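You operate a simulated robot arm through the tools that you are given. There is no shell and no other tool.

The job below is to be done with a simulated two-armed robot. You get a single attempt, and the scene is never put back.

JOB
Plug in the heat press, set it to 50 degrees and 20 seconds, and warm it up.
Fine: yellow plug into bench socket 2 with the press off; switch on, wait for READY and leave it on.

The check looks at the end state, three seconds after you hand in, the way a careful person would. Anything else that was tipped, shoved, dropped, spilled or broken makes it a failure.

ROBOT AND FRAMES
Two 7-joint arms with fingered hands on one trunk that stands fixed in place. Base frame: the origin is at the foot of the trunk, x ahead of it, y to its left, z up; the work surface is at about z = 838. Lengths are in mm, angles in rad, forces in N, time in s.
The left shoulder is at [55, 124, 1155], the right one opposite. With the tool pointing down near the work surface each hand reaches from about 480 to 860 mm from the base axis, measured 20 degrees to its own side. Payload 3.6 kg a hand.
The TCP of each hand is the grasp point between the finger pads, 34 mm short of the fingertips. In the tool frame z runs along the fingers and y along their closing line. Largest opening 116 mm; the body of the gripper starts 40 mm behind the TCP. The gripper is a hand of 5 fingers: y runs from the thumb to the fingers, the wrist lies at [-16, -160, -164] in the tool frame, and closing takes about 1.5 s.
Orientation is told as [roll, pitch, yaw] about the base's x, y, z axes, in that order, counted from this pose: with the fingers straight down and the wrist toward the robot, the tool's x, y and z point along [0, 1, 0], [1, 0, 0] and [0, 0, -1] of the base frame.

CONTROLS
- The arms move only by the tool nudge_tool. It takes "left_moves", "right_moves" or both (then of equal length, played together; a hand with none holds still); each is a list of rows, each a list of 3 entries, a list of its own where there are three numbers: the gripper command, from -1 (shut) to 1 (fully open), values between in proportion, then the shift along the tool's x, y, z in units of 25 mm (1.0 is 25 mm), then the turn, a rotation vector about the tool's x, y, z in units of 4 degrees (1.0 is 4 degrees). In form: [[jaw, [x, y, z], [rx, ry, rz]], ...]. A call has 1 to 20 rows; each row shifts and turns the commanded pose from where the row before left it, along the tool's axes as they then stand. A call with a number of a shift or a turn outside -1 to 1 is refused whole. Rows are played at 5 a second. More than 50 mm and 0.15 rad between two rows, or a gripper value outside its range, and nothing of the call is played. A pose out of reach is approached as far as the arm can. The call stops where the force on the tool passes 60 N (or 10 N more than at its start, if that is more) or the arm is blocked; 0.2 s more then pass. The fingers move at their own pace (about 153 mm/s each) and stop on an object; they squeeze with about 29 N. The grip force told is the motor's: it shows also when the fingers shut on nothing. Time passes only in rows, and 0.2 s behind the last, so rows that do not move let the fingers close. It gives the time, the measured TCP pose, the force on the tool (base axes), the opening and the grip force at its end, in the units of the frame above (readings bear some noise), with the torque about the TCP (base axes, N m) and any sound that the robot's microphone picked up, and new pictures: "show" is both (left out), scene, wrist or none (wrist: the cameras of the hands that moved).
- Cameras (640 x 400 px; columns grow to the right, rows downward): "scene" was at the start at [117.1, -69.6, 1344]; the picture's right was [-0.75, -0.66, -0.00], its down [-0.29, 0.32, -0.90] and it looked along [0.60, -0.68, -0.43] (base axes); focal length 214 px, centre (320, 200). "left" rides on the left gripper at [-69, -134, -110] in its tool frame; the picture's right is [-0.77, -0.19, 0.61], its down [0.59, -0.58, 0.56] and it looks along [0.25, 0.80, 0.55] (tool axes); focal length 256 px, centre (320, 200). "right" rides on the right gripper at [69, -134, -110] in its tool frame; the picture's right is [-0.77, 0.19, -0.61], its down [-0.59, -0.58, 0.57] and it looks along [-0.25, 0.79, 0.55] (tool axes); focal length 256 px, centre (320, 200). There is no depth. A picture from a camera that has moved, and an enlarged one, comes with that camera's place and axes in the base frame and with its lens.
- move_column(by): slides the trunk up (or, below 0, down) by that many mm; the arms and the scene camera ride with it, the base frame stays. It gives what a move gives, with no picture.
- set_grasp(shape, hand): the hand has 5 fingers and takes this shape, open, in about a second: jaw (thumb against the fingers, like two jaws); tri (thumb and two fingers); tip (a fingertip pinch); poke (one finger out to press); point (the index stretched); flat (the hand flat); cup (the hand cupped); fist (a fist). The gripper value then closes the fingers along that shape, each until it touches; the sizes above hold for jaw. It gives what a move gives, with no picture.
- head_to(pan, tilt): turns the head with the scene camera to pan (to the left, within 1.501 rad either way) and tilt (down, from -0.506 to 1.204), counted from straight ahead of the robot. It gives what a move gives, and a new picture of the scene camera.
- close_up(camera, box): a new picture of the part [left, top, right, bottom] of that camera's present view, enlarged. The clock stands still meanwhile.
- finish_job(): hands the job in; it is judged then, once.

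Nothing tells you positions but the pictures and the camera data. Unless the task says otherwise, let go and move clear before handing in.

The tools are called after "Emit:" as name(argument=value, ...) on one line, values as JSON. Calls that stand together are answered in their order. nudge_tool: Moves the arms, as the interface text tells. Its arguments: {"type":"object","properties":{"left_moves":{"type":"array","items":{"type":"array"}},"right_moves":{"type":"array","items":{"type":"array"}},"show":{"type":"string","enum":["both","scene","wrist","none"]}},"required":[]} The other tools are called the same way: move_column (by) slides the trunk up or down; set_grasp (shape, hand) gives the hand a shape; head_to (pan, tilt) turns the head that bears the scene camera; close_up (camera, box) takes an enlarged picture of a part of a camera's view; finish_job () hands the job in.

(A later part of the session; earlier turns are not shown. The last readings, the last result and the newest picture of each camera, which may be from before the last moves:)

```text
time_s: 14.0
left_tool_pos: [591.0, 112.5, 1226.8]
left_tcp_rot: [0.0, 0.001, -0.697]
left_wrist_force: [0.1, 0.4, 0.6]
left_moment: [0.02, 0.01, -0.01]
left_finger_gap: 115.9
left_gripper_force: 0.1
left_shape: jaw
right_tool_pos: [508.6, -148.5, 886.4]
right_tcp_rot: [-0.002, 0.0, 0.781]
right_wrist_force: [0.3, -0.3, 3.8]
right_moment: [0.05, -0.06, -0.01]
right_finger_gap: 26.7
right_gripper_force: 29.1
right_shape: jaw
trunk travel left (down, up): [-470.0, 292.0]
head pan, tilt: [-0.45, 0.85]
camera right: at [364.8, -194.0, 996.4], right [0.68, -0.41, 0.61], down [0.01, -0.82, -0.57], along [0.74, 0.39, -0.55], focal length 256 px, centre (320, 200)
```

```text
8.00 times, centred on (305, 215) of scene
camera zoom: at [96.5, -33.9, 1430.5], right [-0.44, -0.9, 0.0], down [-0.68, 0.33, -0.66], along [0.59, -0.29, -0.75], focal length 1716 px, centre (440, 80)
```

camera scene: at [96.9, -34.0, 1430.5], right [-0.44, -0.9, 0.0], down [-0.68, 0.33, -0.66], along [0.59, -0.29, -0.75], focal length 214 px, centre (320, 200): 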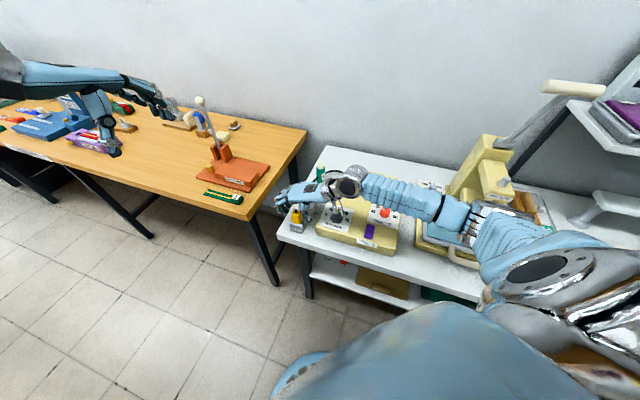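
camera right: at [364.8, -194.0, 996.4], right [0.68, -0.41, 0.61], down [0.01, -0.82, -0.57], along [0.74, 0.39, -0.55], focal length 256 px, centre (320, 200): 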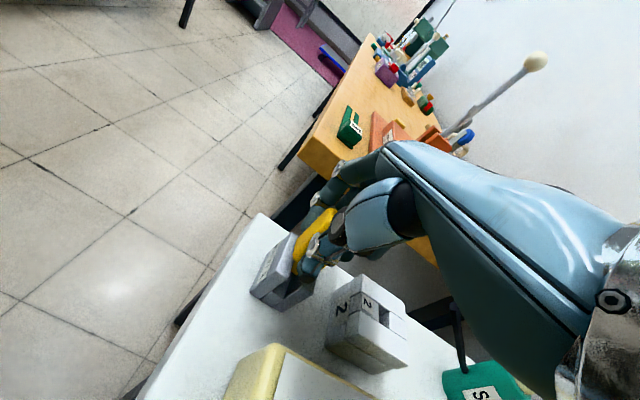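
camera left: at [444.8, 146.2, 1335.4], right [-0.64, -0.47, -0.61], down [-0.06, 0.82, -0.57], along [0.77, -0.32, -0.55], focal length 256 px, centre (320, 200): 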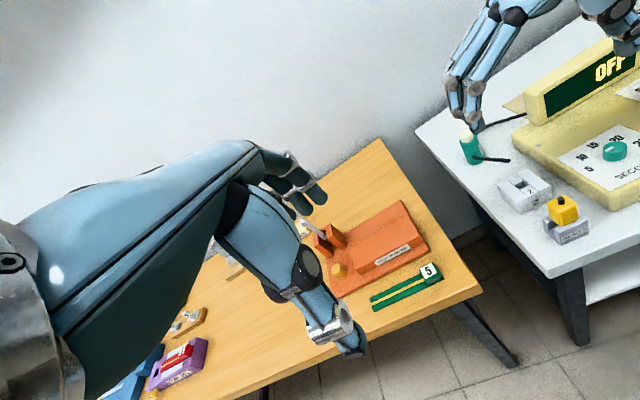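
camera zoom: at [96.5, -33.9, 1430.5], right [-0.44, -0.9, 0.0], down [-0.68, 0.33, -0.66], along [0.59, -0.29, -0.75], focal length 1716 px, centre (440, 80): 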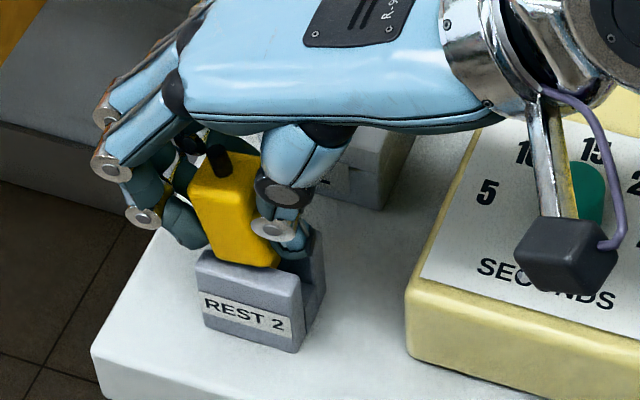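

The plug is held (gap 26.7 mm, 29 N) but it has leaned a little toward the fingers in the grip. I'll lift it straight out, then measure the lean and correct it with the wrist before going to the socket.

Emit:
nudge_tool(right_moves=[[-1, [0, 0, -0.5], [0, 0, 0]], [-1, [0, 0, -0.5], [0, 0, 0]], [-1, [0, 0, -0.6], [0, 0, 0]], [-1, [0, 0, -0.8], [0, 0, 0]], [-1, [0, 0, -0.8], [0, 0, 0]], [-1, [0, 0, 0], [0, 0, 0]]], show="both")

Emit:
close_up(camera="right", box=[220, 160, 380, 288])

Emit:
close_up(camera="left", box=[500, 100, 610, 210])

Emit:
close_up(camera="scene", box=[270, 180, 330, 240])

```text
time_s: 15.4
left_tool_pos: [591.6, 113.5, 1225.2]
left_tcp_rot: [0.001, -0.001, -0.698]
left_wrist_force: [1.2, -0.3, -0.1]
left_moment: [-0.02, 0.02, -0.01]
left_finger_gap: 116.0
left_gripper_force: 0.0
left_shape: jaw
right_tool_pos: [509.2, -148.0, 966.1]
right_tcp_rot: [-0.001, 0.002, 0.783]
right_wrist_force: [-0.3, 0.3, 0.0]
right_moment: [0.0, 0.04, 0.01]
right_finger_gap: 26.8
right_gripper_force: 29.3
right_shape: jaw
trunk travel left (down, up): [-470.0, 292.0]
head pan, tilt: [-0.45, 0.85]
camera scene: at [97.0, -34.1, 1430.4], right [-0.44, -0.9, 0.0], down [-0.68, 0.33, -0.66], along [0.59, -0.29, -0.75], focal length 214 px, centre (320, 200)
camera right: at [365.5, -193.9, 1076.5], right [0.68, -0.41, 0.61], down [0.01, -0.82, -0.57], along [0.74, 0.39, -0.55], focal length 256 px, centre (320, 200)
```

scene: 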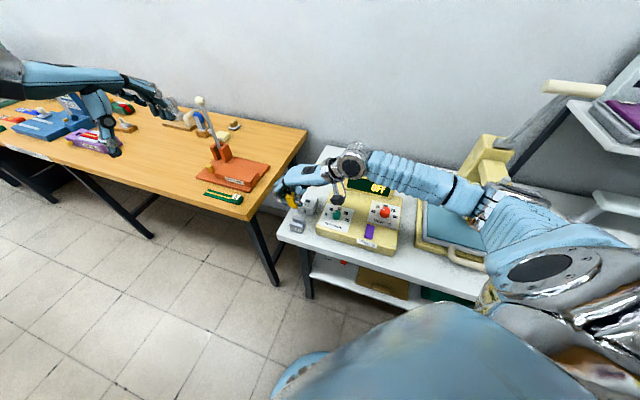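
right: 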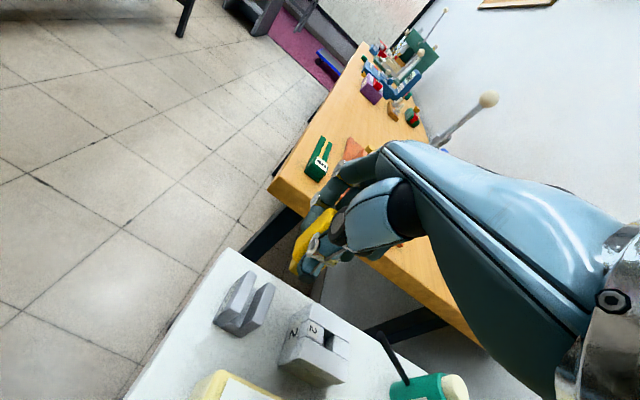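

```text
3.12 times, centred on (300, 224) of right
camera zoom: at [365.5, -193.9, 1076.5], right [0.68, -0.41, 0.61], down [0.01, -0.82, -0.57], along [0.74, 0.39, -0.55], focal length 800 px, centre (382, 125)
```

zoom: 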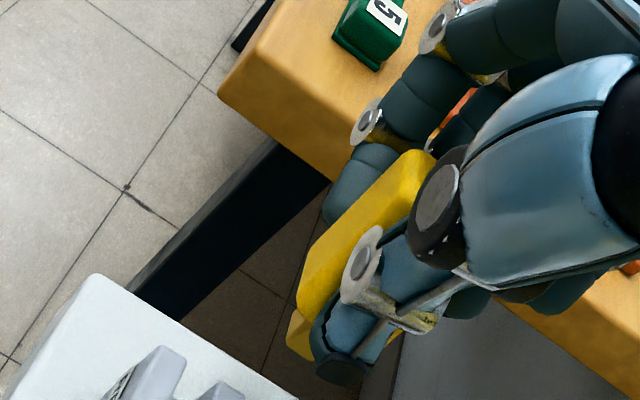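

```text
3.64 times, centred on (555, 155) of left
camera zoom: at [444.7, 146.1, 1335.6], right [-0.64, -0.47, -0.61], down [-0.06, 0.82, -0.57], along [0.77, -0.32, -0.55], focal length 931 px, centre (-534, 364)
```

zoom: 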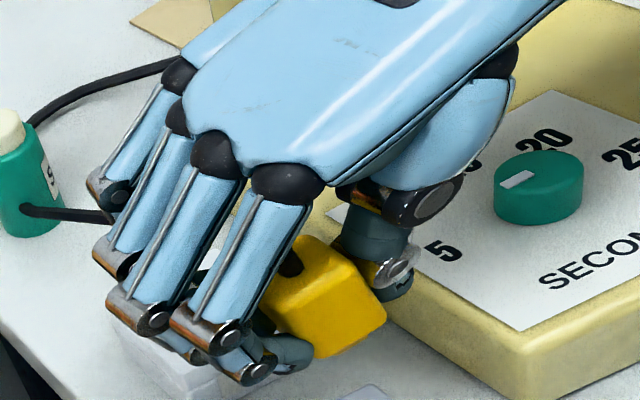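

```text
6.67 times, centred on (300, 210) of scene
camera zoom: at [97.0, -34.1, 1430.4], right [-0.44, -0.9, 0.0], down [-0.68, 0.33, -0.66], along [0.59, -0.29, -0.75], focal length 1430 px, centre (453, 133)
```

zoom: 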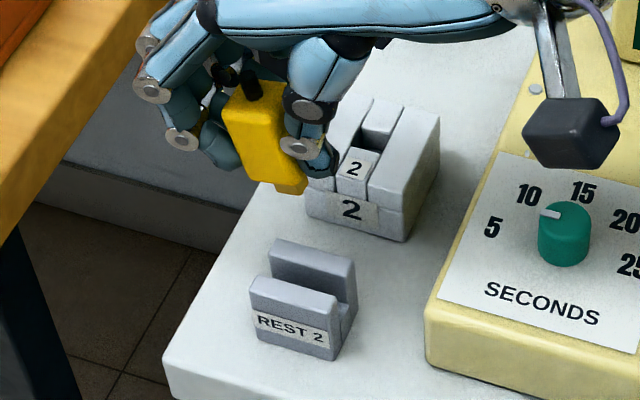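

The plug is out of the rest and leans roughly 11 degrees in the grip. I'll zoom in from each camera to measure the lean properly.

Emit:
close_up(camera="right", box=[280, 200, 350, 290])

Emit:
close_up(camera="left", box=[560, 155, 610, 205])

Emit:
close_up(camera="scene", box=[285, 185, 315, 215])

```text
4.44 times, centred on (315, 245) of right
camera zoom: at [365.5, -193.9, 1076.5], right [0.68, -0.41, 0.61], down [0.01, -0.82, -0.57], along [0.74, 0.39, -0.55], focal length 1138 px, centre (342, 0)
```

zoom: 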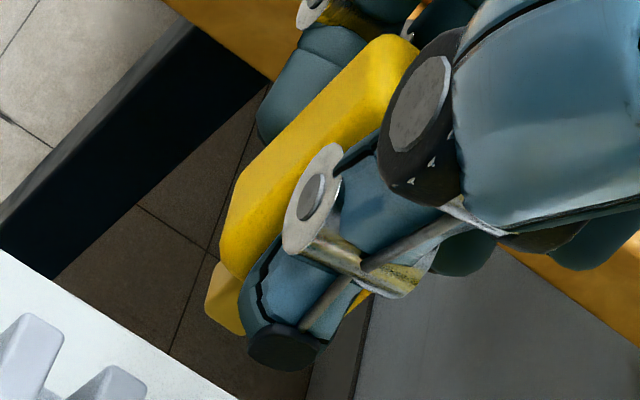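

```text
8.00 times, centred on (585, 180) of left
camera zoom: at [444.7, 146.1, 1335.6], right [-0.64, -0.47, -0.61], down [-0.06, 0.82, -0.57], along [0.77, -0.32, -0.55], focal length 2048 px, centre (-1800, 360)
```

zoom: 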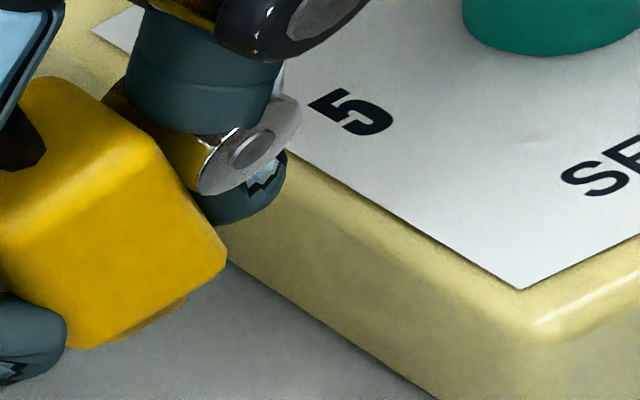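

```text
13.33 times, centred on (300, 200) of scene
camera zoom: at [97.0, -34.1, 1430.4], right [-0.44, -0.9, 0.0], down [-0.68, 0.33, -0.66], along [0.59, -0.29, -0.75], focal length 2860 px, centre (587, 200)
```

zoom: 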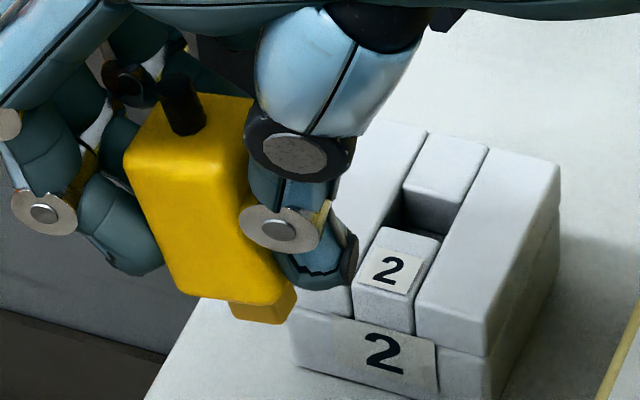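

From both views the plug's top leans about 13 degrees toward the fingers and hardly at all the other way. I'll rotate the hand -13.4 degrees about tool x to stand the plug upright, then look again.

Emit:
nudge_tool(right_moves=[[-1, [0, 0, 0], [-0.84, 0, 0]], [-1, [0, 0, 0], [-0.84, 0, 0]], [-1, [0, 0, 0], [-0.84, 0, 0]], [-1, [0, 0, 0], [-0.84, 0, 0]], [-1, [0, 0, 0], [0, 0, 0]]], show="both")

Emit:
close_up(camera="right", box=[240, 180, 380, 300])

Emit:
close_up(camera="left", box=[530, 145, 610, 225])

Emit:
close_up(camera="scene", box=[280, 180, 320, 220])

```text
time_s: 16.6
left_tool_pos: [591.5, 113.7, 1226.3]
left_tcp_rot: [0.001, -0.001, -0.699]
left_wrist_force: [-0.2, -0.2, 0.9]
left_moment: [0.02, -0.03, -0.02]
left_finger_gap: 116.1
left_gripper_force: 0.0
left_shape: jaw
right_tool_pos: [509.0, -150.6, 966.0]
right_tcp_rot: [-0.001, -0.235, 0.784]
right_wrist_force: [-0.4, -0.3, -1.0]
right_moment: [-0.02, -0.02, 0.0]
right_finger_gap: 26.7
right_gripper_force: 28.9
right_shape: jaw
trunk travel left (down, up): [-470.0, 292.0]
head pan, tilt: [-0.45, 0.85]
camera scene: at [97.0, -33.9, 1430.4], right [-0.44, -0.9, 0.0], down [-0.68, 0.33, -0.66], along [0.59, -0.29, -0.75], focal length 214 px, centre (320, 200)
camera right: at [350.1, -211.1, 1042.2], right [0.57, -0.52, 0.64], down [0.11, -0.72, -0.68], along [0.81, 0.46, -0.35], focal length 256 px, centre (320, 200)
```

scene: 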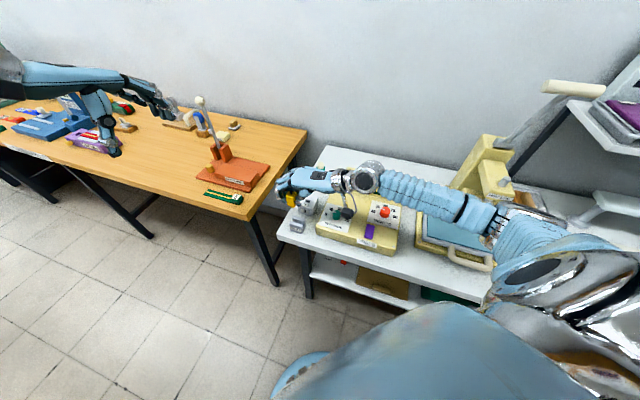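
right: 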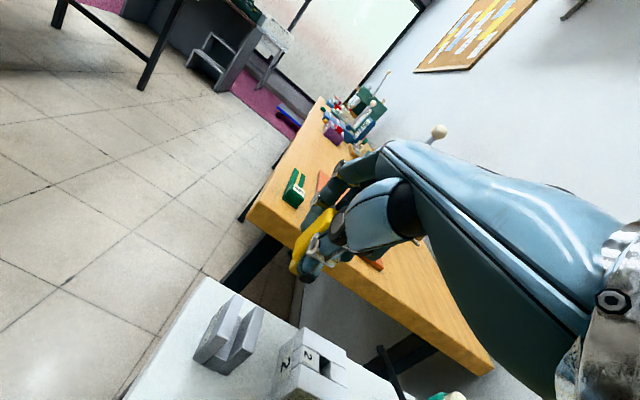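

```text
3.33 times, centred on (310, 240) of right
camera zoom: at [350.1, -211.1, 1042.2], right [0.57, -0.52, 0.64], down [0.11, -0.72, -0.68], along [0.81, 0.46, -0.35], focal length 853 px, centre (353, 67)
```

zoom: 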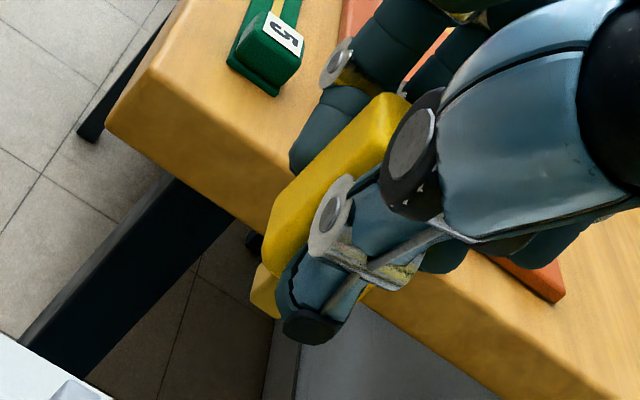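

```text
5.00 times, centred on (570, 185) of left
camera zoom: at [444.7, 146.1, 1335.6], right [-0.64, -0.47, -0.61], down [-0.06, 0.82, -0.57], along [0.77, -0.32, -0.55], focal length 1280 px, centre (-930, 275)
```

zoom: 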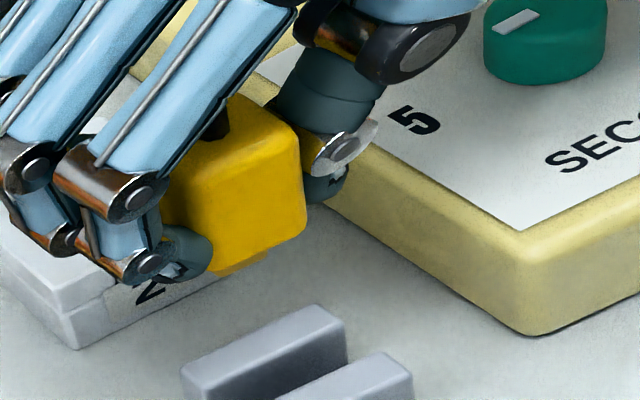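

```text
10.00 times, centred on (300, 200) of scene
camera zoom: at [97.0, -33.9, 1430.4], right [-0.44, -0.9, 0.0], down [-0.68, 0.33, -0.66], along [0.59, -0.29, -0.75], focal length 2145 px, centre (520, 200)
```

zoom: 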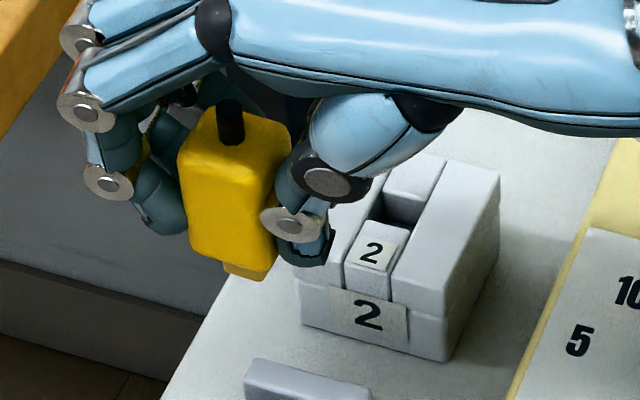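

The plug now stands upright in the grip, its axis at about (515, -143) and its blade tip near z = 916. Next I need the socket hole's centre as exactly as I can get it.

Emit:
close_up(camera="scene", box=[296, 190, 326, 220])

Emit:
close_up(camera="right", box=[260, 310, 360, 400])

Emit:
close_up(camera="left", box=[490, 160, 570, 240])

```text
13.33 times, centred on (311, 205) of scene
camera zoom: at [97.0, -33.9, 1430.4], right [-0.44, -0.9, 0.0], down [-0.68, 0.33, -0.66], along [0.59, -0.29, -0.75], focal length 2860 px, centre (440, 133)
```

zoom: 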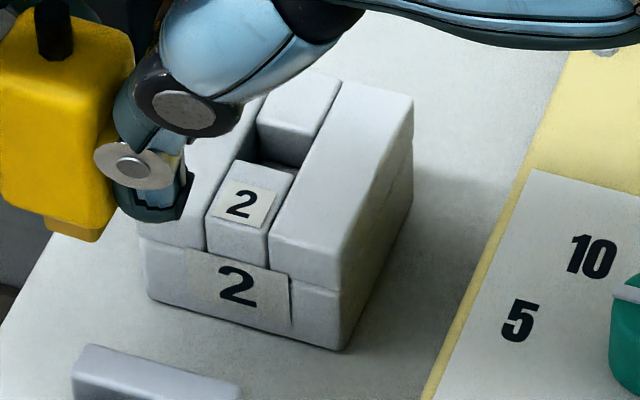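

```text
4.44 times, centred on (310, 355) of right
camera zoom: at [350.1, -211.1, 1042.2], right [0.57, -0.52, 0.64], down [0.11, -0.72, -0.68], along [0.81, 0.46, -0.35], focal length 1138 px, centre (364, -489)
```

zoom: 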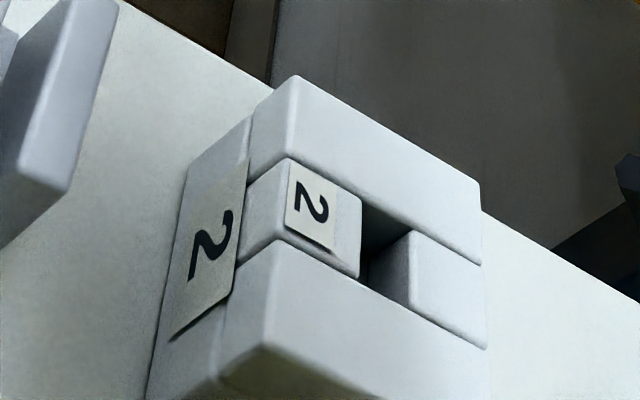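

```text
5.00 times, centred on (530, 200) of left
camera zoom: at [444.7, 146.1, 1335.6], right [-0.64, -0.47, -0.61], down [-0.06, 0.82, -0.57], along [0.77, -0.32, -0.55], focal length 1280 px, centre (-730, 200)
```

zoom: 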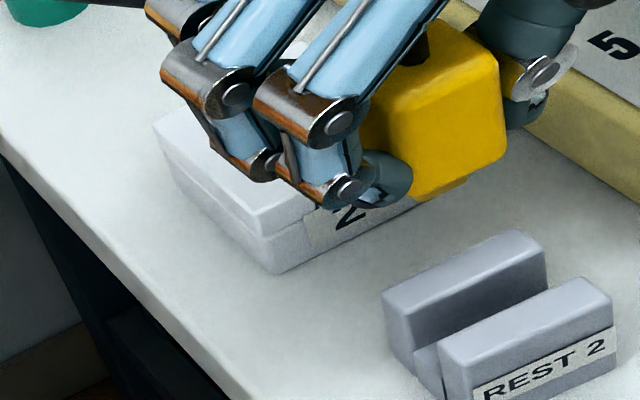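

Three sight lines agree the hole centre is (574, -215.5, 845). Before moving over, I want to see whether the thumb tip hangs below the plug body, since that could stop it seating.

Emit:
close_up(camera="scene", box=[290, 195, 310, 215])

Emit:
close_up(camera="left", box=[555, 165, 605, 215])

Emit:
close_up(camera="right", box=[280, 230, 340, 290])

```text
16.00 times, centred on (300, 205) of scene
camera zoom: at [97.0, -33.9, 1430.4], right [-0.44, -0.9, 0.0], down [-0.68, 0.33, -0.66], along [0.59, -0.29, -0.75], focal length 3432 px, centre (640, 120)
```

zoom: 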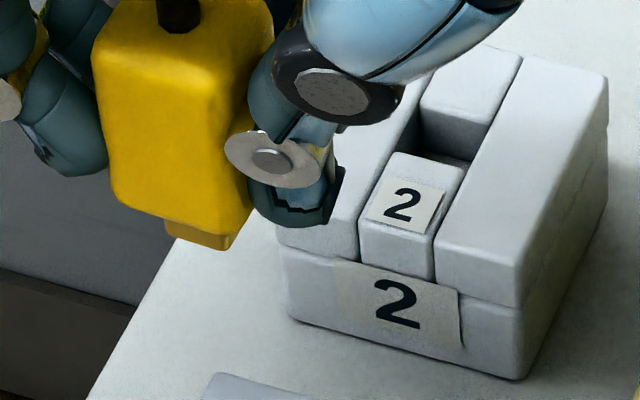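

```text
8.00 times, centred on (580, 190) of left
camera zoom: at [444.7, 146.1, 1335.6], right [-0.64, -0.47, -0.61], down [-0.06, 0.82, -0.57], along [0.77, -0.32, -0.55], focal length 2048 px, centre (-1760, 280)
```

zoom: 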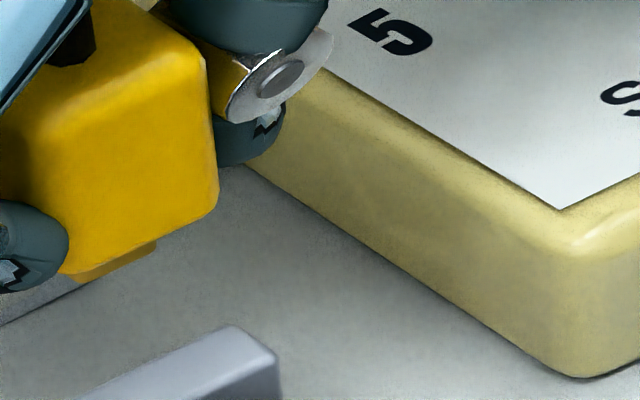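

```text
6.67 times, centred on (310, 260) of right
camera zoom: at [350.1, -211.1, 1042.2], right [0.57, -0.52, 0.64], down [0.11, -0.72, -0.68], along [0.81, 0.46, -0.35], focal length 1707 px, centre (387, -200)
```

zoom: 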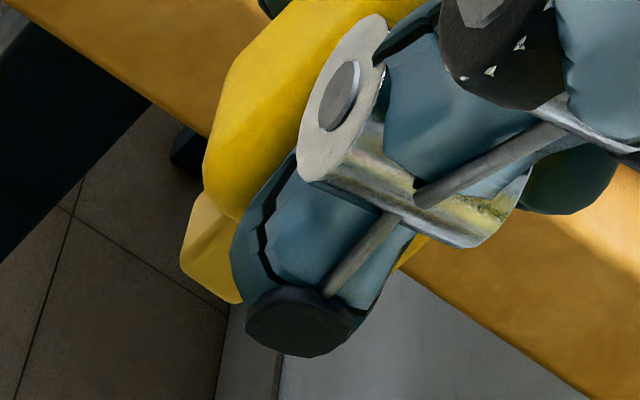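

The fingertips reach about 10 mm below the plug body, so I'll carry the plug over the hole, let the blade engage about 5 mm with the tips just above the socket, release it to drop in, and press from above afterwards. First comes the sideways move at this height.

Emit:
nudge_tool(right_moves=[[-1, [-0.933, -0.0956, -0.0228], [0, 0, 0]], [-1, [-0.933, -0.0956, -0.0228], [0, 0, 0]], [-1, [-0.933, -0.0956, -0.0228], [0, 0, 0]], [-1, [-0.933, -0.0956, -0.0228], [0, 0, 0]], [-1, [0, 0, 0], [0, 0, 0]], [-1, [0, 0, 0], [0, 0, 0]]], show="both")

Emit:
close_up(camera="scene", box=[290, 180, 330, 220])

Emit:
close_up(camera="left", box=[490, 120, 590, 220])

Emit:
close_up(camera="right", box=[240, 210, 360, 330])

```text
time_s: 18.0
left_tool_pos: [591.0, 112.8, 1227.2]
left_tcp_rot: [0.0, 0.001, -0.698]
left_wrist_force: [1.1, -0.1, 0.7]
left_moment: [0.02, 0.03, -0.04]
left_finger_gap: 115.9
left_gripper_force: 0.1
left_shape: jaw
right_tool_pos: [566.5, -224.1, 967.9]
right_tcp_rot: [0.0, -0.235, 0.784]
right_wrist_force: [0.5, 0.6, -1.3]
right_moment: [-0.02, 0.04, -0.01]
right_finger_gap: 26.5
right_gripper_force: 28.9
right_shape: jaw
trunk travel left (down, up): [-470.0, 292.0]
head pan, tilt: [-0.45, 0.85]
camera scene: at [97.1, -34.1, 1430.4], right [-0.44, -0.9, 0.0], down [-0.68, 0.33, -0.66], along [0.59, -0.29, -0.75], focal length 214 px, centre (320, 200)
camera right: at [407.1, -284.9, 1042.4], right [0.57, -0.52, 0.64], down [0.11, -0.72, -0.68], along [0.81, 0.46, -0.35], focal length 256 px, centre (320, 200)
```

scene: 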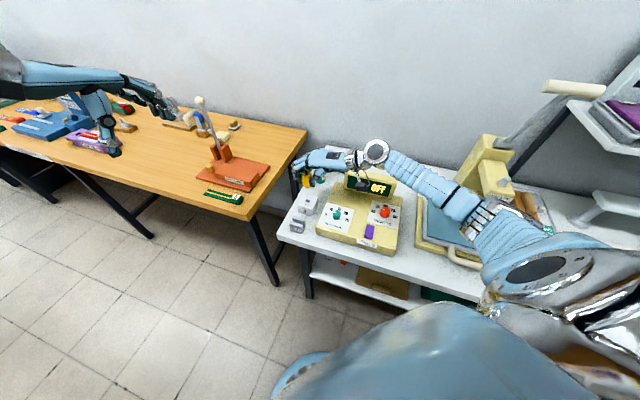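
right: 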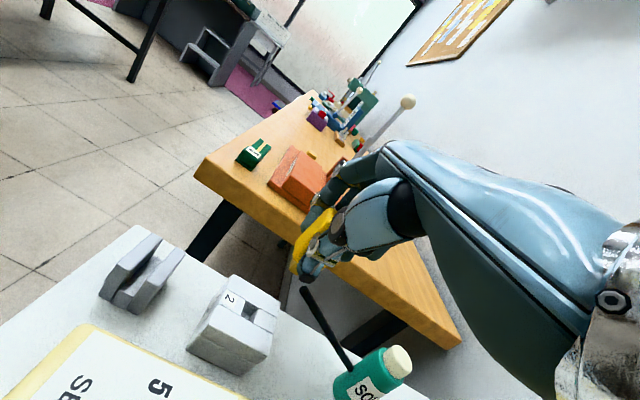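

```text
10.00 times, centred on (310, 200) of scene
camera zoom: at [97.1, -34.1, 1430.4], right [-0.44, -0.9, 0.0], down [-0.68, 0.33, -0.66], along [0.59, -0.29, -0.75], focal length 2145 px, centre (420, 200)
```

zoom: 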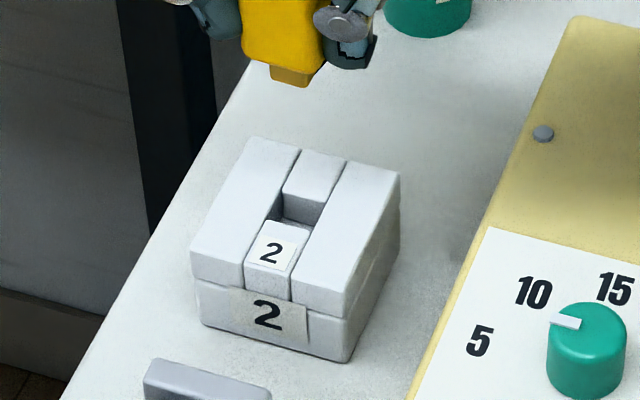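

```text
4.00 times, centred on (540, 170) of left
camera zoom: at [444.7, 146.0, 1335.6], right [-0.64, -0.47, -0.61], down [-0.06, 0.82, -0.57], along [0.77, -0.32, -0.55], focal length 1024 px, centre (-560, 320)
```

zoom: 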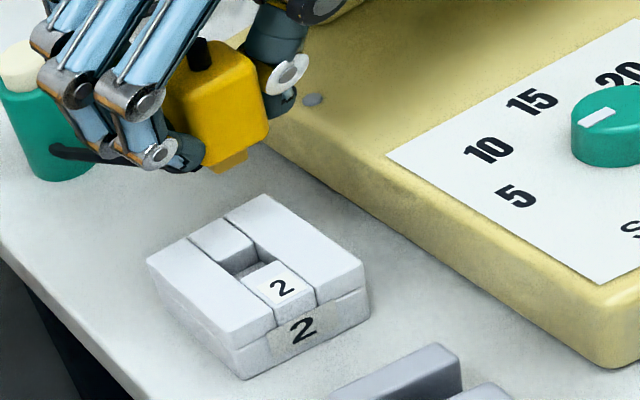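

```text
3.33 times, centred on (300, 270) of right
camera zoom: at [407.1, -284.9, 1042.4], right [0.57, -0.52, 0.64], down [0.11, -0.72, -0.68], along [0.81, 0.46, -0.35], focal length 853 px, centre (387, -33)
```

zoom: 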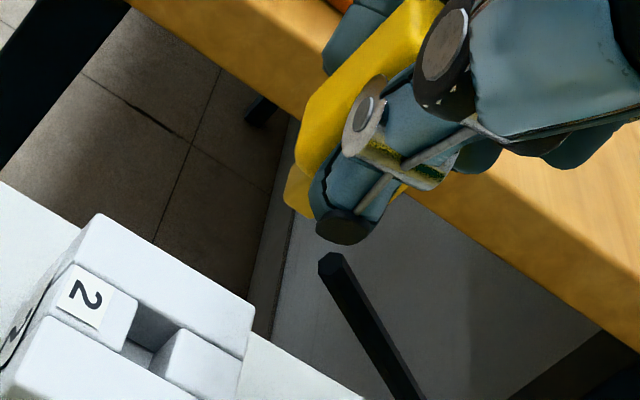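

The plug hangs above the socket with both now in plain view. I'll zoom to fix the hole and the plug axis together.

Emit:
close_up(camera="scene", box=[300, 190, 320, 210])

Emit:
close_up(camera="left", box=[520, 160, 580, 220])

Emit:
close_up(camera="scene", box=[296, 165, 326, 195])

Emit:
close_up(camera="left", box=[515, 115, 565, 165])

```text
16.00 times, centred on (310, 200) of scene
camera zoom: at [97.1, -34.1, 1430.4], right [-0.44, -0.9, 0.0], down [-0.68, 0.33, -0.66], along [0.59, -0.29, -0.75], focal length 3432 px, centre (480, 200)
```

zoom: 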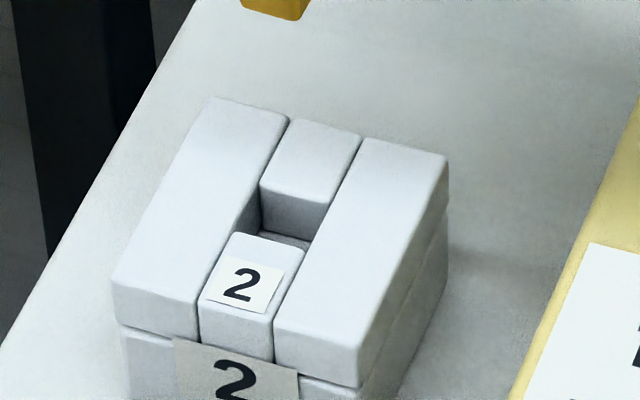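

```text
6.67 times, centred on (550, 190) of left
camera zoom: at [444.7, 146.0, 1335.6], right [-0.64, -0.47, -0.61], down [-0.06, 0.82, -0.57], along [0.77, -0.32, -0.55], focal length 1707 px, centre (-1213, 267)
```

zoom: 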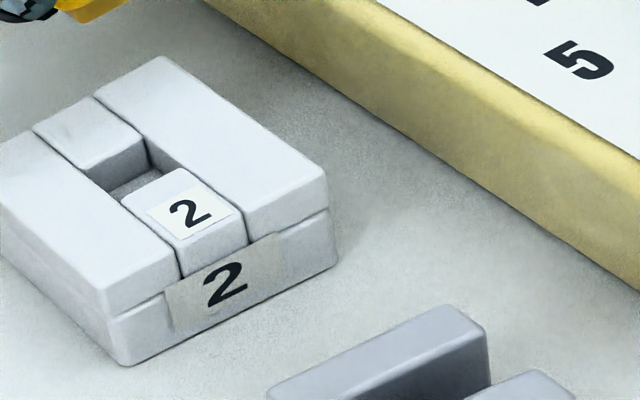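

```text
13.33 times, centred on (311, 180) of scene
camera zoom: at [97.1, -34.1, 1430.4], right [-0.44, -0.9, 0.0], down [-0.68, 0.33, -0.66], along [0.59, -0.29, -0.75], focal length 2860 px, centre (440, 467)
```

zoom: 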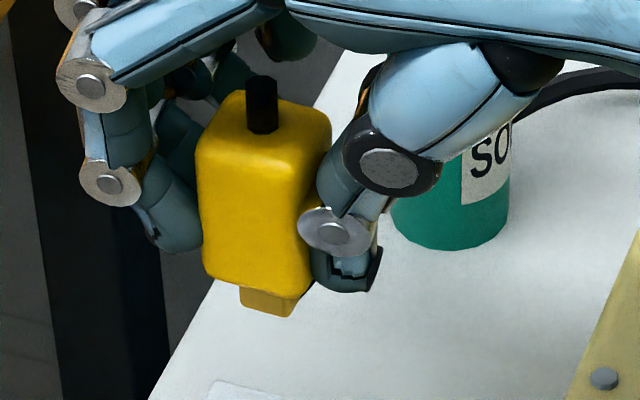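

```text
8.00 times, centred on (540, 140) of left
camera zoom: at [444.7, 146.0, 1335.6], right [-0.64, -0.47, -0.61], down [-0.06, 0.82, -0.57], along [0.77, -0.32, -0.55], focal length 2048 px, centre (-1440, 680)
```

zoom: 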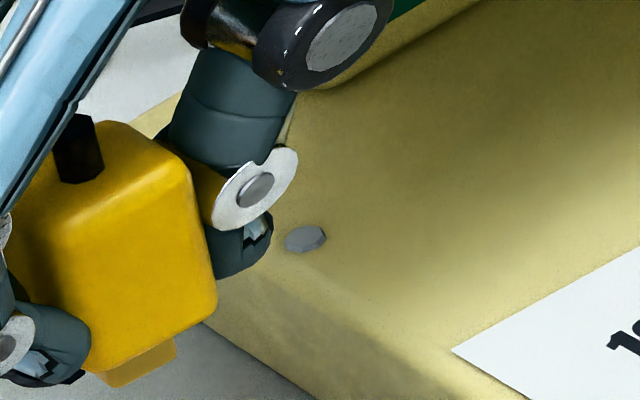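

The plug is vertical, axis (572.5, -216.7); the hole centre works out at (574.2, -215.3). I'll shift the 2 mm and lower 55 mm, stopping with the blade still above the socket to check.

Emit:
nudge_tool(right_moves=[[-1, [-0.008, 0.085, 0.02], [0, 0, 0]], [-1, [0, -0.128, 0.535], [0, 0, 0]], [-1, [0, -0.128, 0.535], [0, 0, 0]], [-1, [0, -0.128, 0.535], [0, 0, 0]], [-1, [0, -0.128, 0.535], [0, 0, 0]], [-1, [0, 0, 0], [0, 0, 0]], [-1, [0, 0, 0], [0, 0, 0]]], show="wrist")

Emit:
close_up(camera="scene", box=[295, 180, 325, 210])

Emit:
close_up(camera="left", box=[515, 140, 575, 200])

Emit:
close_up(camera="right", box=[240, 210, 360, 330])

```text
time_s: 19.6
left_tool_pos: [591.3, 113.2, 1225.8]
left_tcp_rot: [0.0, 0.0, -0.699]
left_wrist_force: [0.3, -0.2, -0.5]
left_moment: [-0.01, -0.02, 0.0]
left_finger_gap: 115.9
left_gripper_force: 0.1
left_shape: jaw
right_tool_pos: [570.4, -221.3, 912.7]
right_tcp_rot: [0.0, -0.234, 0.783]
right_wrist_force: [0.6, -0.2, -0.1]
right_moment: [-0.02, 0.02, 0.0]
right_finger_gap: 26.5
right_gripper_force: 28.7
right_shape: jaw
trunk travel left (down, up): [-470.0, 292.0]
head pan, tilt: [-0.45, 0.85]
camera right: at [410.2, -282.3, 988.2], right [0.57, -0.52, 0.64], down [0.11, -0.72, -0.68], along [0.81, 0.46, -0.35], focal length 256 px, centre (320, 200)
```

right: 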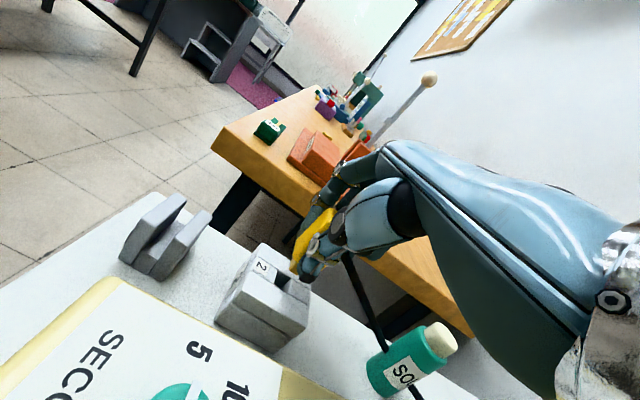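

```text
13.33 times, centred on (310, 195) of scene
camera zoom: at [97.0, -34.0, 1430.4], right [-0.44, -0.9, 0.0], down [-0.68, 0.33, -0.66], along [0.59, -0.29, -0.75], focal length 2860 px, centre (453, 267)
```

zoom: 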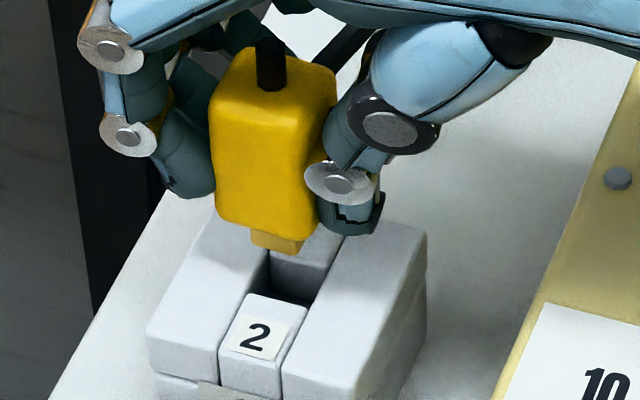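

```text
6.67 times, centred on (545, 170) of left
camera zoom: at [444.7, 146.1, 1335.6], right [-0.64, -0.47, -0.61], down [-0.06, 0.82, -0.57], along [0.77, -0.32, -0.55], focal length 1707 px, centre (-1180, 400)
```

zoom: 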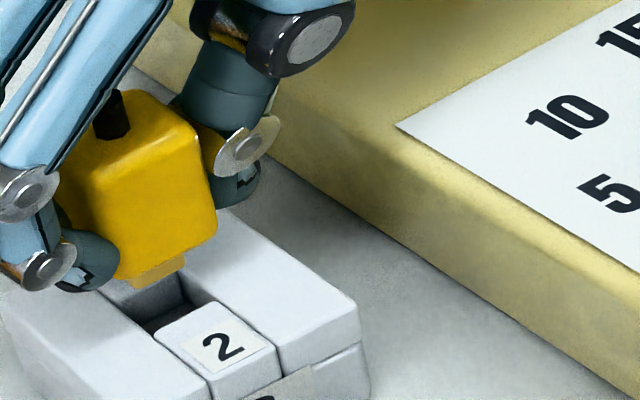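

```text
3.33 times, centred on (300, 270) of right
camera zoom: at [410.2, -282.3, 988.2], right [0.57, -0.52, 0.64], down [0.11, -0.72, -0.68], along [0.81, 0.46, -0.35], focal length 853 px, centre (387, -33)
```

zoom: 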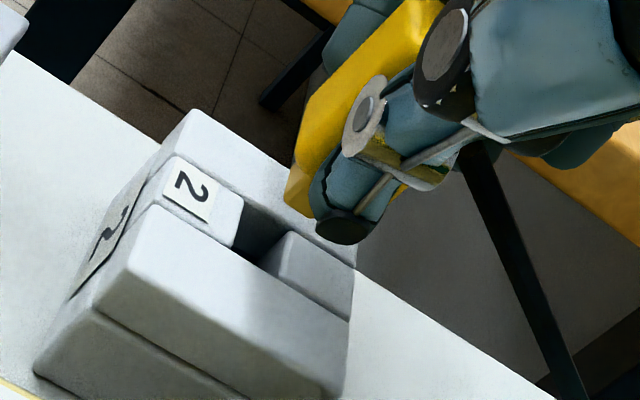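

The plug now sits about 1.7 mm too far toward the fingers' side relative to the hole. I'll shift back and lower 17 mm so the blade is at the mouth of the hole.

Emit:
nudge_tool(right_moves=[[-1, [0, -0.067, -0.016], [0, 0, 0]], [-1, [0, -0.04, 0.165], [0, 0, 0]], [-1, [0, -0.04, 0.165], [0, 0, 0]], [-1, [0, -0.04, 0.165], [0, 0, 0]], [-1, [0, -0.04, 0.165], [0, 0, 0]], [-1, [0, 0, 0], [0, 0, 0]], [-1, [0, 0, 0], [0, 0, 0]]], show="wrist")

Emit:
close_up(camera="scene", box=[295, 180, 325, 210])

Emit:
close_up(camera="left", box=[515, 140, 575, 200])

Emit:
close_up(camera="right", box=[240, 210, 360, 330])

```text
time_s: 21.2
left_tool_pos: [590.3, 113.4, 1225.6]
left_tcp_rot: [0.0, 0.001, -0.698]
left_wrist_force: [-0.1, 0.0, -0.2]
left_moment: [-0.01, -0.01, 0.02]
left_finger_gap: 116.1
left_gripper_force: 0.2
left_shape: jaw
right_tool_pos: [568.3, -222.1, 895.1]
right_tcp_rot: [0.001, -0.233, 0.784]
right_wrist_force: [0.2, -0.4, -0.3]
right_moment: [0.0, -0.02, -0.03]
right_finger_gap: 26.6
right_gripper_force: 28.6
right_shape: jaw
trunk travel left (down, up): [-470.0, 292.0]
head pan, tilt: [-0.45, 0.85]
camera right: at [409.7, -284.1, 971.6], right [0.57, -0.52, 0.64], down [0.11, -0.72, -0.68], along [0.81, 0.46, -0.35], focal length 256 px, centre (320, 200)
```

right: 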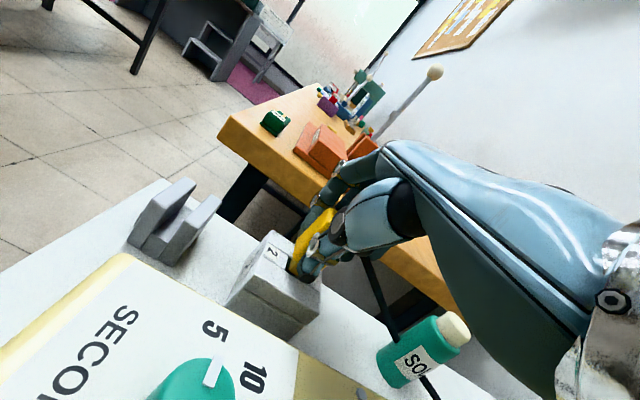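

```text
13.33 times, centred on (310, 195) of scene
camera zoom: at [97.0, -34.0, 1430.4], right [-0.44, -0.9, 0.0], down [-0.68, 0.33, -0.66], along [0.59, -0.29, -0.75], focal length 2860 px, centre (453, 267)
```

zoom: 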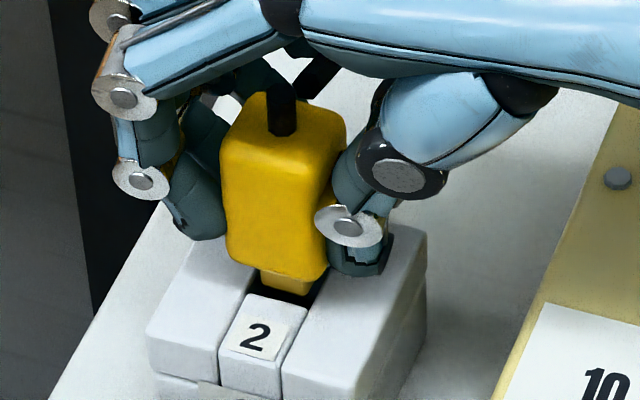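

```text
6.67 times, centred on (545, 170) of left
camera zoom: at [444.6, 146.1, 1335.6], right [-0.64, -0.47, -0.61], down [-0.06, 0.82, -0.57], along [0.77, -0.32, -0.55], focal length 1707 px, centre (-1180, 400)
```

zoom: 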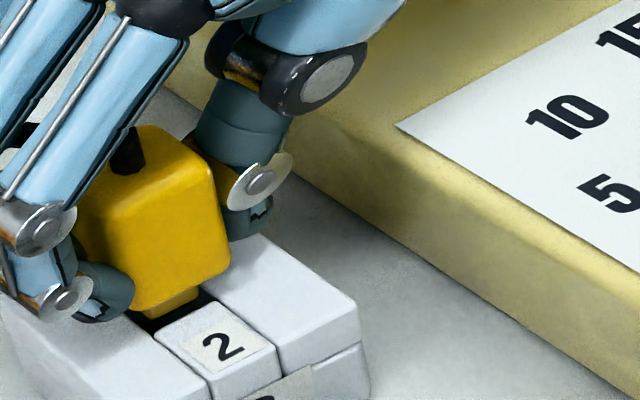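

```text
3.33 times, centred on (300, 270) of right
camera zoom: at [409.7, -284.1, 971.6], right [0.57, -0.52, 0.64], down [0.11, -0.72, -0.68], along [0.81, 0.46, -0.35], focal length 853 px, centre (387, -33)
```

zoom: 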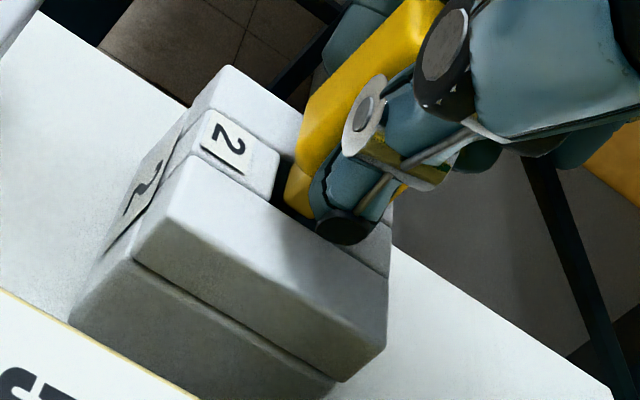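

The blade is at the mouth of the hole and lined up within a millimetre. I'll ease down in small steps and watch the force.

Emit:
nudge_tool(right_moves=[[-1, [0, -0.014, 0.058], [0, 0, 0]], [-1, [0, -0.014, 0.058], [0, 0, 0]], [-1, [0, -0.014, 0.058], [0, 0, 0]], [-1, [0, 0, 0], [0, 0, 0]], [-1, [0, 0, 0], [0, 0, 0]]], show="wrist")

Emit:
close_up(camera="scene", box=[300, 185, 325, 210])

Emit:
close_up(camera="left", box=[515, 145, 565, 195])

Emit:
close_up(camera="right", box=[260, 220, 350, 310])

```text
time_s: 22.4
left_tool_pos: [591.6, 113.4, 1225.9]
left_tcp_rot: [0.002, -0.002, -0.697]
left_wrist_force: [-1.3, 0.5, -0.4]
left_moment: [0.05, 0.02, 0.03]
left_finger_gap: 115.8
left_gripper_force: 0.1
left_shape: jaw
right_tool_pos: [568.4, -222.5, 890.0]
right_tcp_rot: [-0.001, -0.233, 0.784]
right_wrist_force: [-0.8, 0.4, -0.9]
right_moment: [0.0, 0.03, 0.05]
right_finger_gap: 26.4
right_gripper_force: 29.2
right_shape: jaw
trunk travel left (down, up): [-470.0, 292.0]
head pan, tilt: [-0.45, 0.85]
camera right: at [409.2, -284.0, 966.7], right [0.57, -0.52, 0.64], down [0.11, -0.72, -0.68], along [0.81, 0.46, -0.35], focal length 256 px, centre (320, 200)
```

right: 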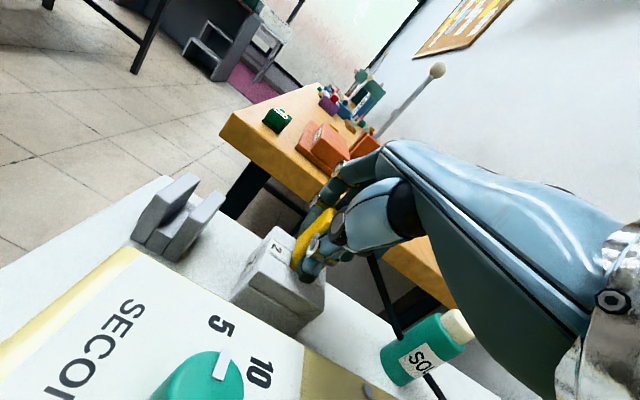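

```text
16.00 times, centred on (312, 198) of scene
camera zoom: at [96.9, -34.0, 1430.4], right [-0.44, -0.9, 0.0], down [-0.68, 0.33, -0.66], along [0.59, -0.29, -0.75], focal length 3432 px, centre (440, 240)
```

zoom: 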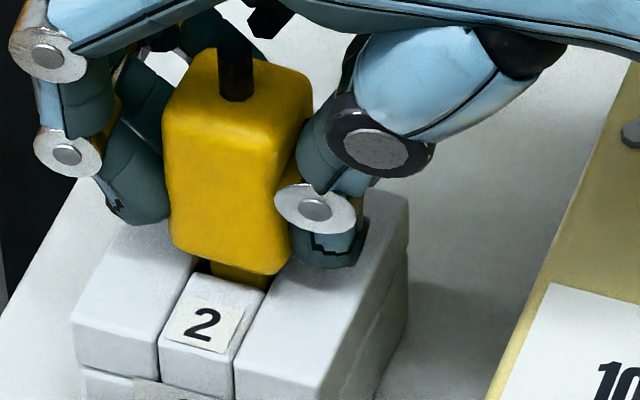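

```text
8.00 times, centred on (540, 170) of left
camera zoom: at [444.6, 146.1, 1335.6], right [-0.64, -0.47, -0.61], down [-0.06, 0.82, -0.57], along [0.77, -0.32, -0.55], focal length 2048 px, centre (-1440, 440)
```

zoom: 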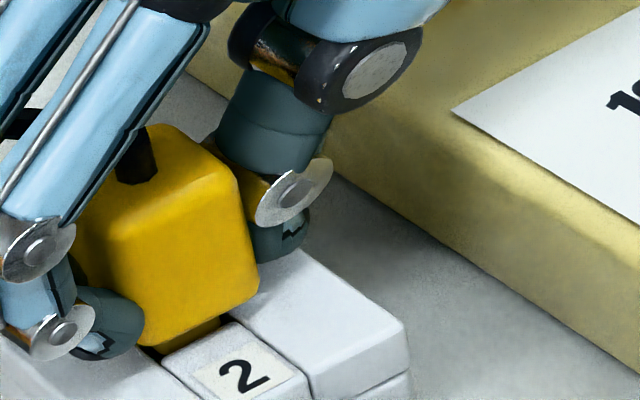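

```text
4.44 times, centred on (305, 265) of right
camera zoom: at [409.2, -284.0, 966.7], right [0.57, -0.52, 0.64], down [0.11, -0.72, -0.68], along [0.81, 0.46, -0.35], focal length 1138 px, centre (387, -89)
```

zoom: 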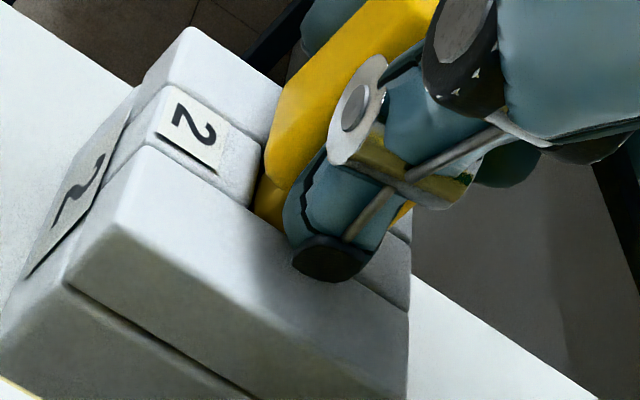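

The blade has entered the hole with no contact force yet. I'll keep easing down in 1 mm steps.

Emit:
nudge_tool(right_moves=[[-1, [0, -0.0093, 0.039], [0, 0, 0]], [-1, [0, -0.0093, 0.039], [0, 0, 0]], [-1, [0, 0, 0], [0, 0, 0]], [-1, [0, -0.0093, 0.039], [0, 0, 0]], [-1, [0, 0, 0], [0, 0, 0]]], show="none")

Emit:
close_up(camera="scene", box=[300, 185, 325, 210])

Emit:
close_up(camera="left", box=[515, 145, 565, 195])

Emit:
close_up(camera="right", box=[260, 220, 350, 310])

```text
time_s: 23.6
left_tool_pos: [591.1, 112.8, 1226.3]
left_tcp_rot: [-0.002, 0.0, -0.698]
left_wrist_force: [0.4, 0.1, -0.1]
left_moment: [0.02, -0.02, 0.0]
left_finger_gap: 116.0
left_gripper_force: 0.0
left_shape: jaw
right_tool_pos: [568.0, -223.0, 886.7]
right_tcp_rot: [0.0, -0.235, 0.781]
right_wrist_force: [0.2, -0.3, -1.7]
right_moment: [-0.02, -0.02, 0.02]
right_finger_gap: 26.5
right_gripper_force: 29.4
right_shape: jaw
trunk travel left (down, up): [-470.0, 292.0]
head pan, tilt: [-0.45, 0.85]
```

```text
16.00 times, centred on (312, 198) of scene
camera zoom: at [96.9, -34.0, 1430.4], right [-0.44, -0.9, 0.0], down [-0.68, 0.33, -0.66], along [0.59, -0.29, -0.75], focal length 3432 px, centre (440, 240)
```

zoom: 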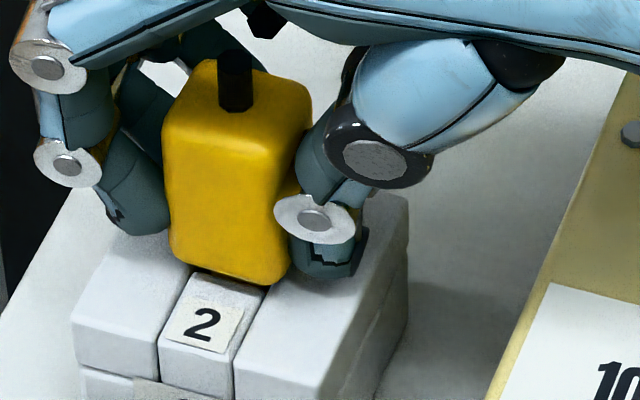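

```text
8.00 times, centred on (540, 170) of left
camera zoom: at [444.6, 146.1, 1335.7], right [-0.64, -0.47, -0.61], down [-0.06, 0.82, -0.57], along [0.77, -0.32, -0.55], focal length 2048 px, centre (-1440, 440)
```

zoom: 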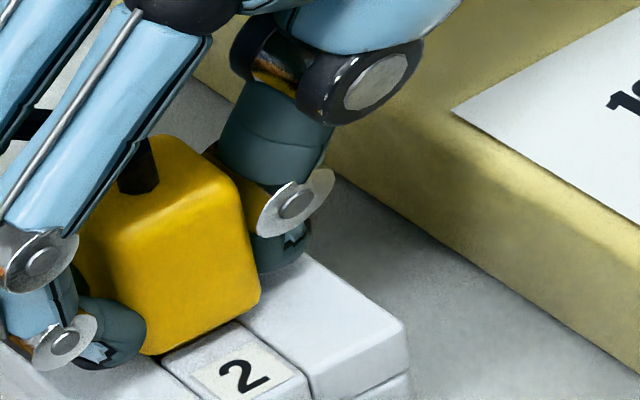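

```text
4.44 times, centred on (305, 265) of right
camera zoom: at [409.3, -283.8, 963.3], right [0.57, -0.52, 0.64], down [0.11, -0.72, -0.68], along [0.81, 0.46, -0.35], focal length 1138 px, centre (387, -89)
```

zoom: 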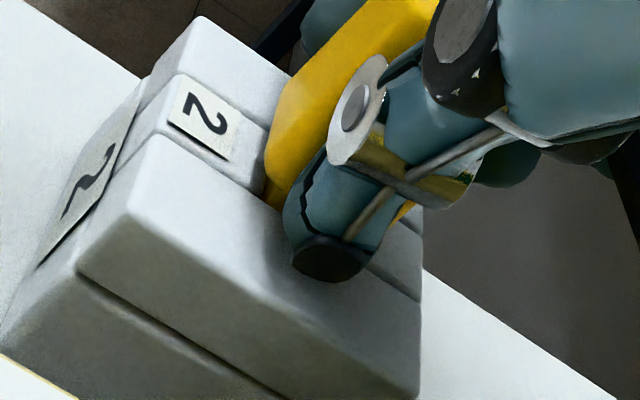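

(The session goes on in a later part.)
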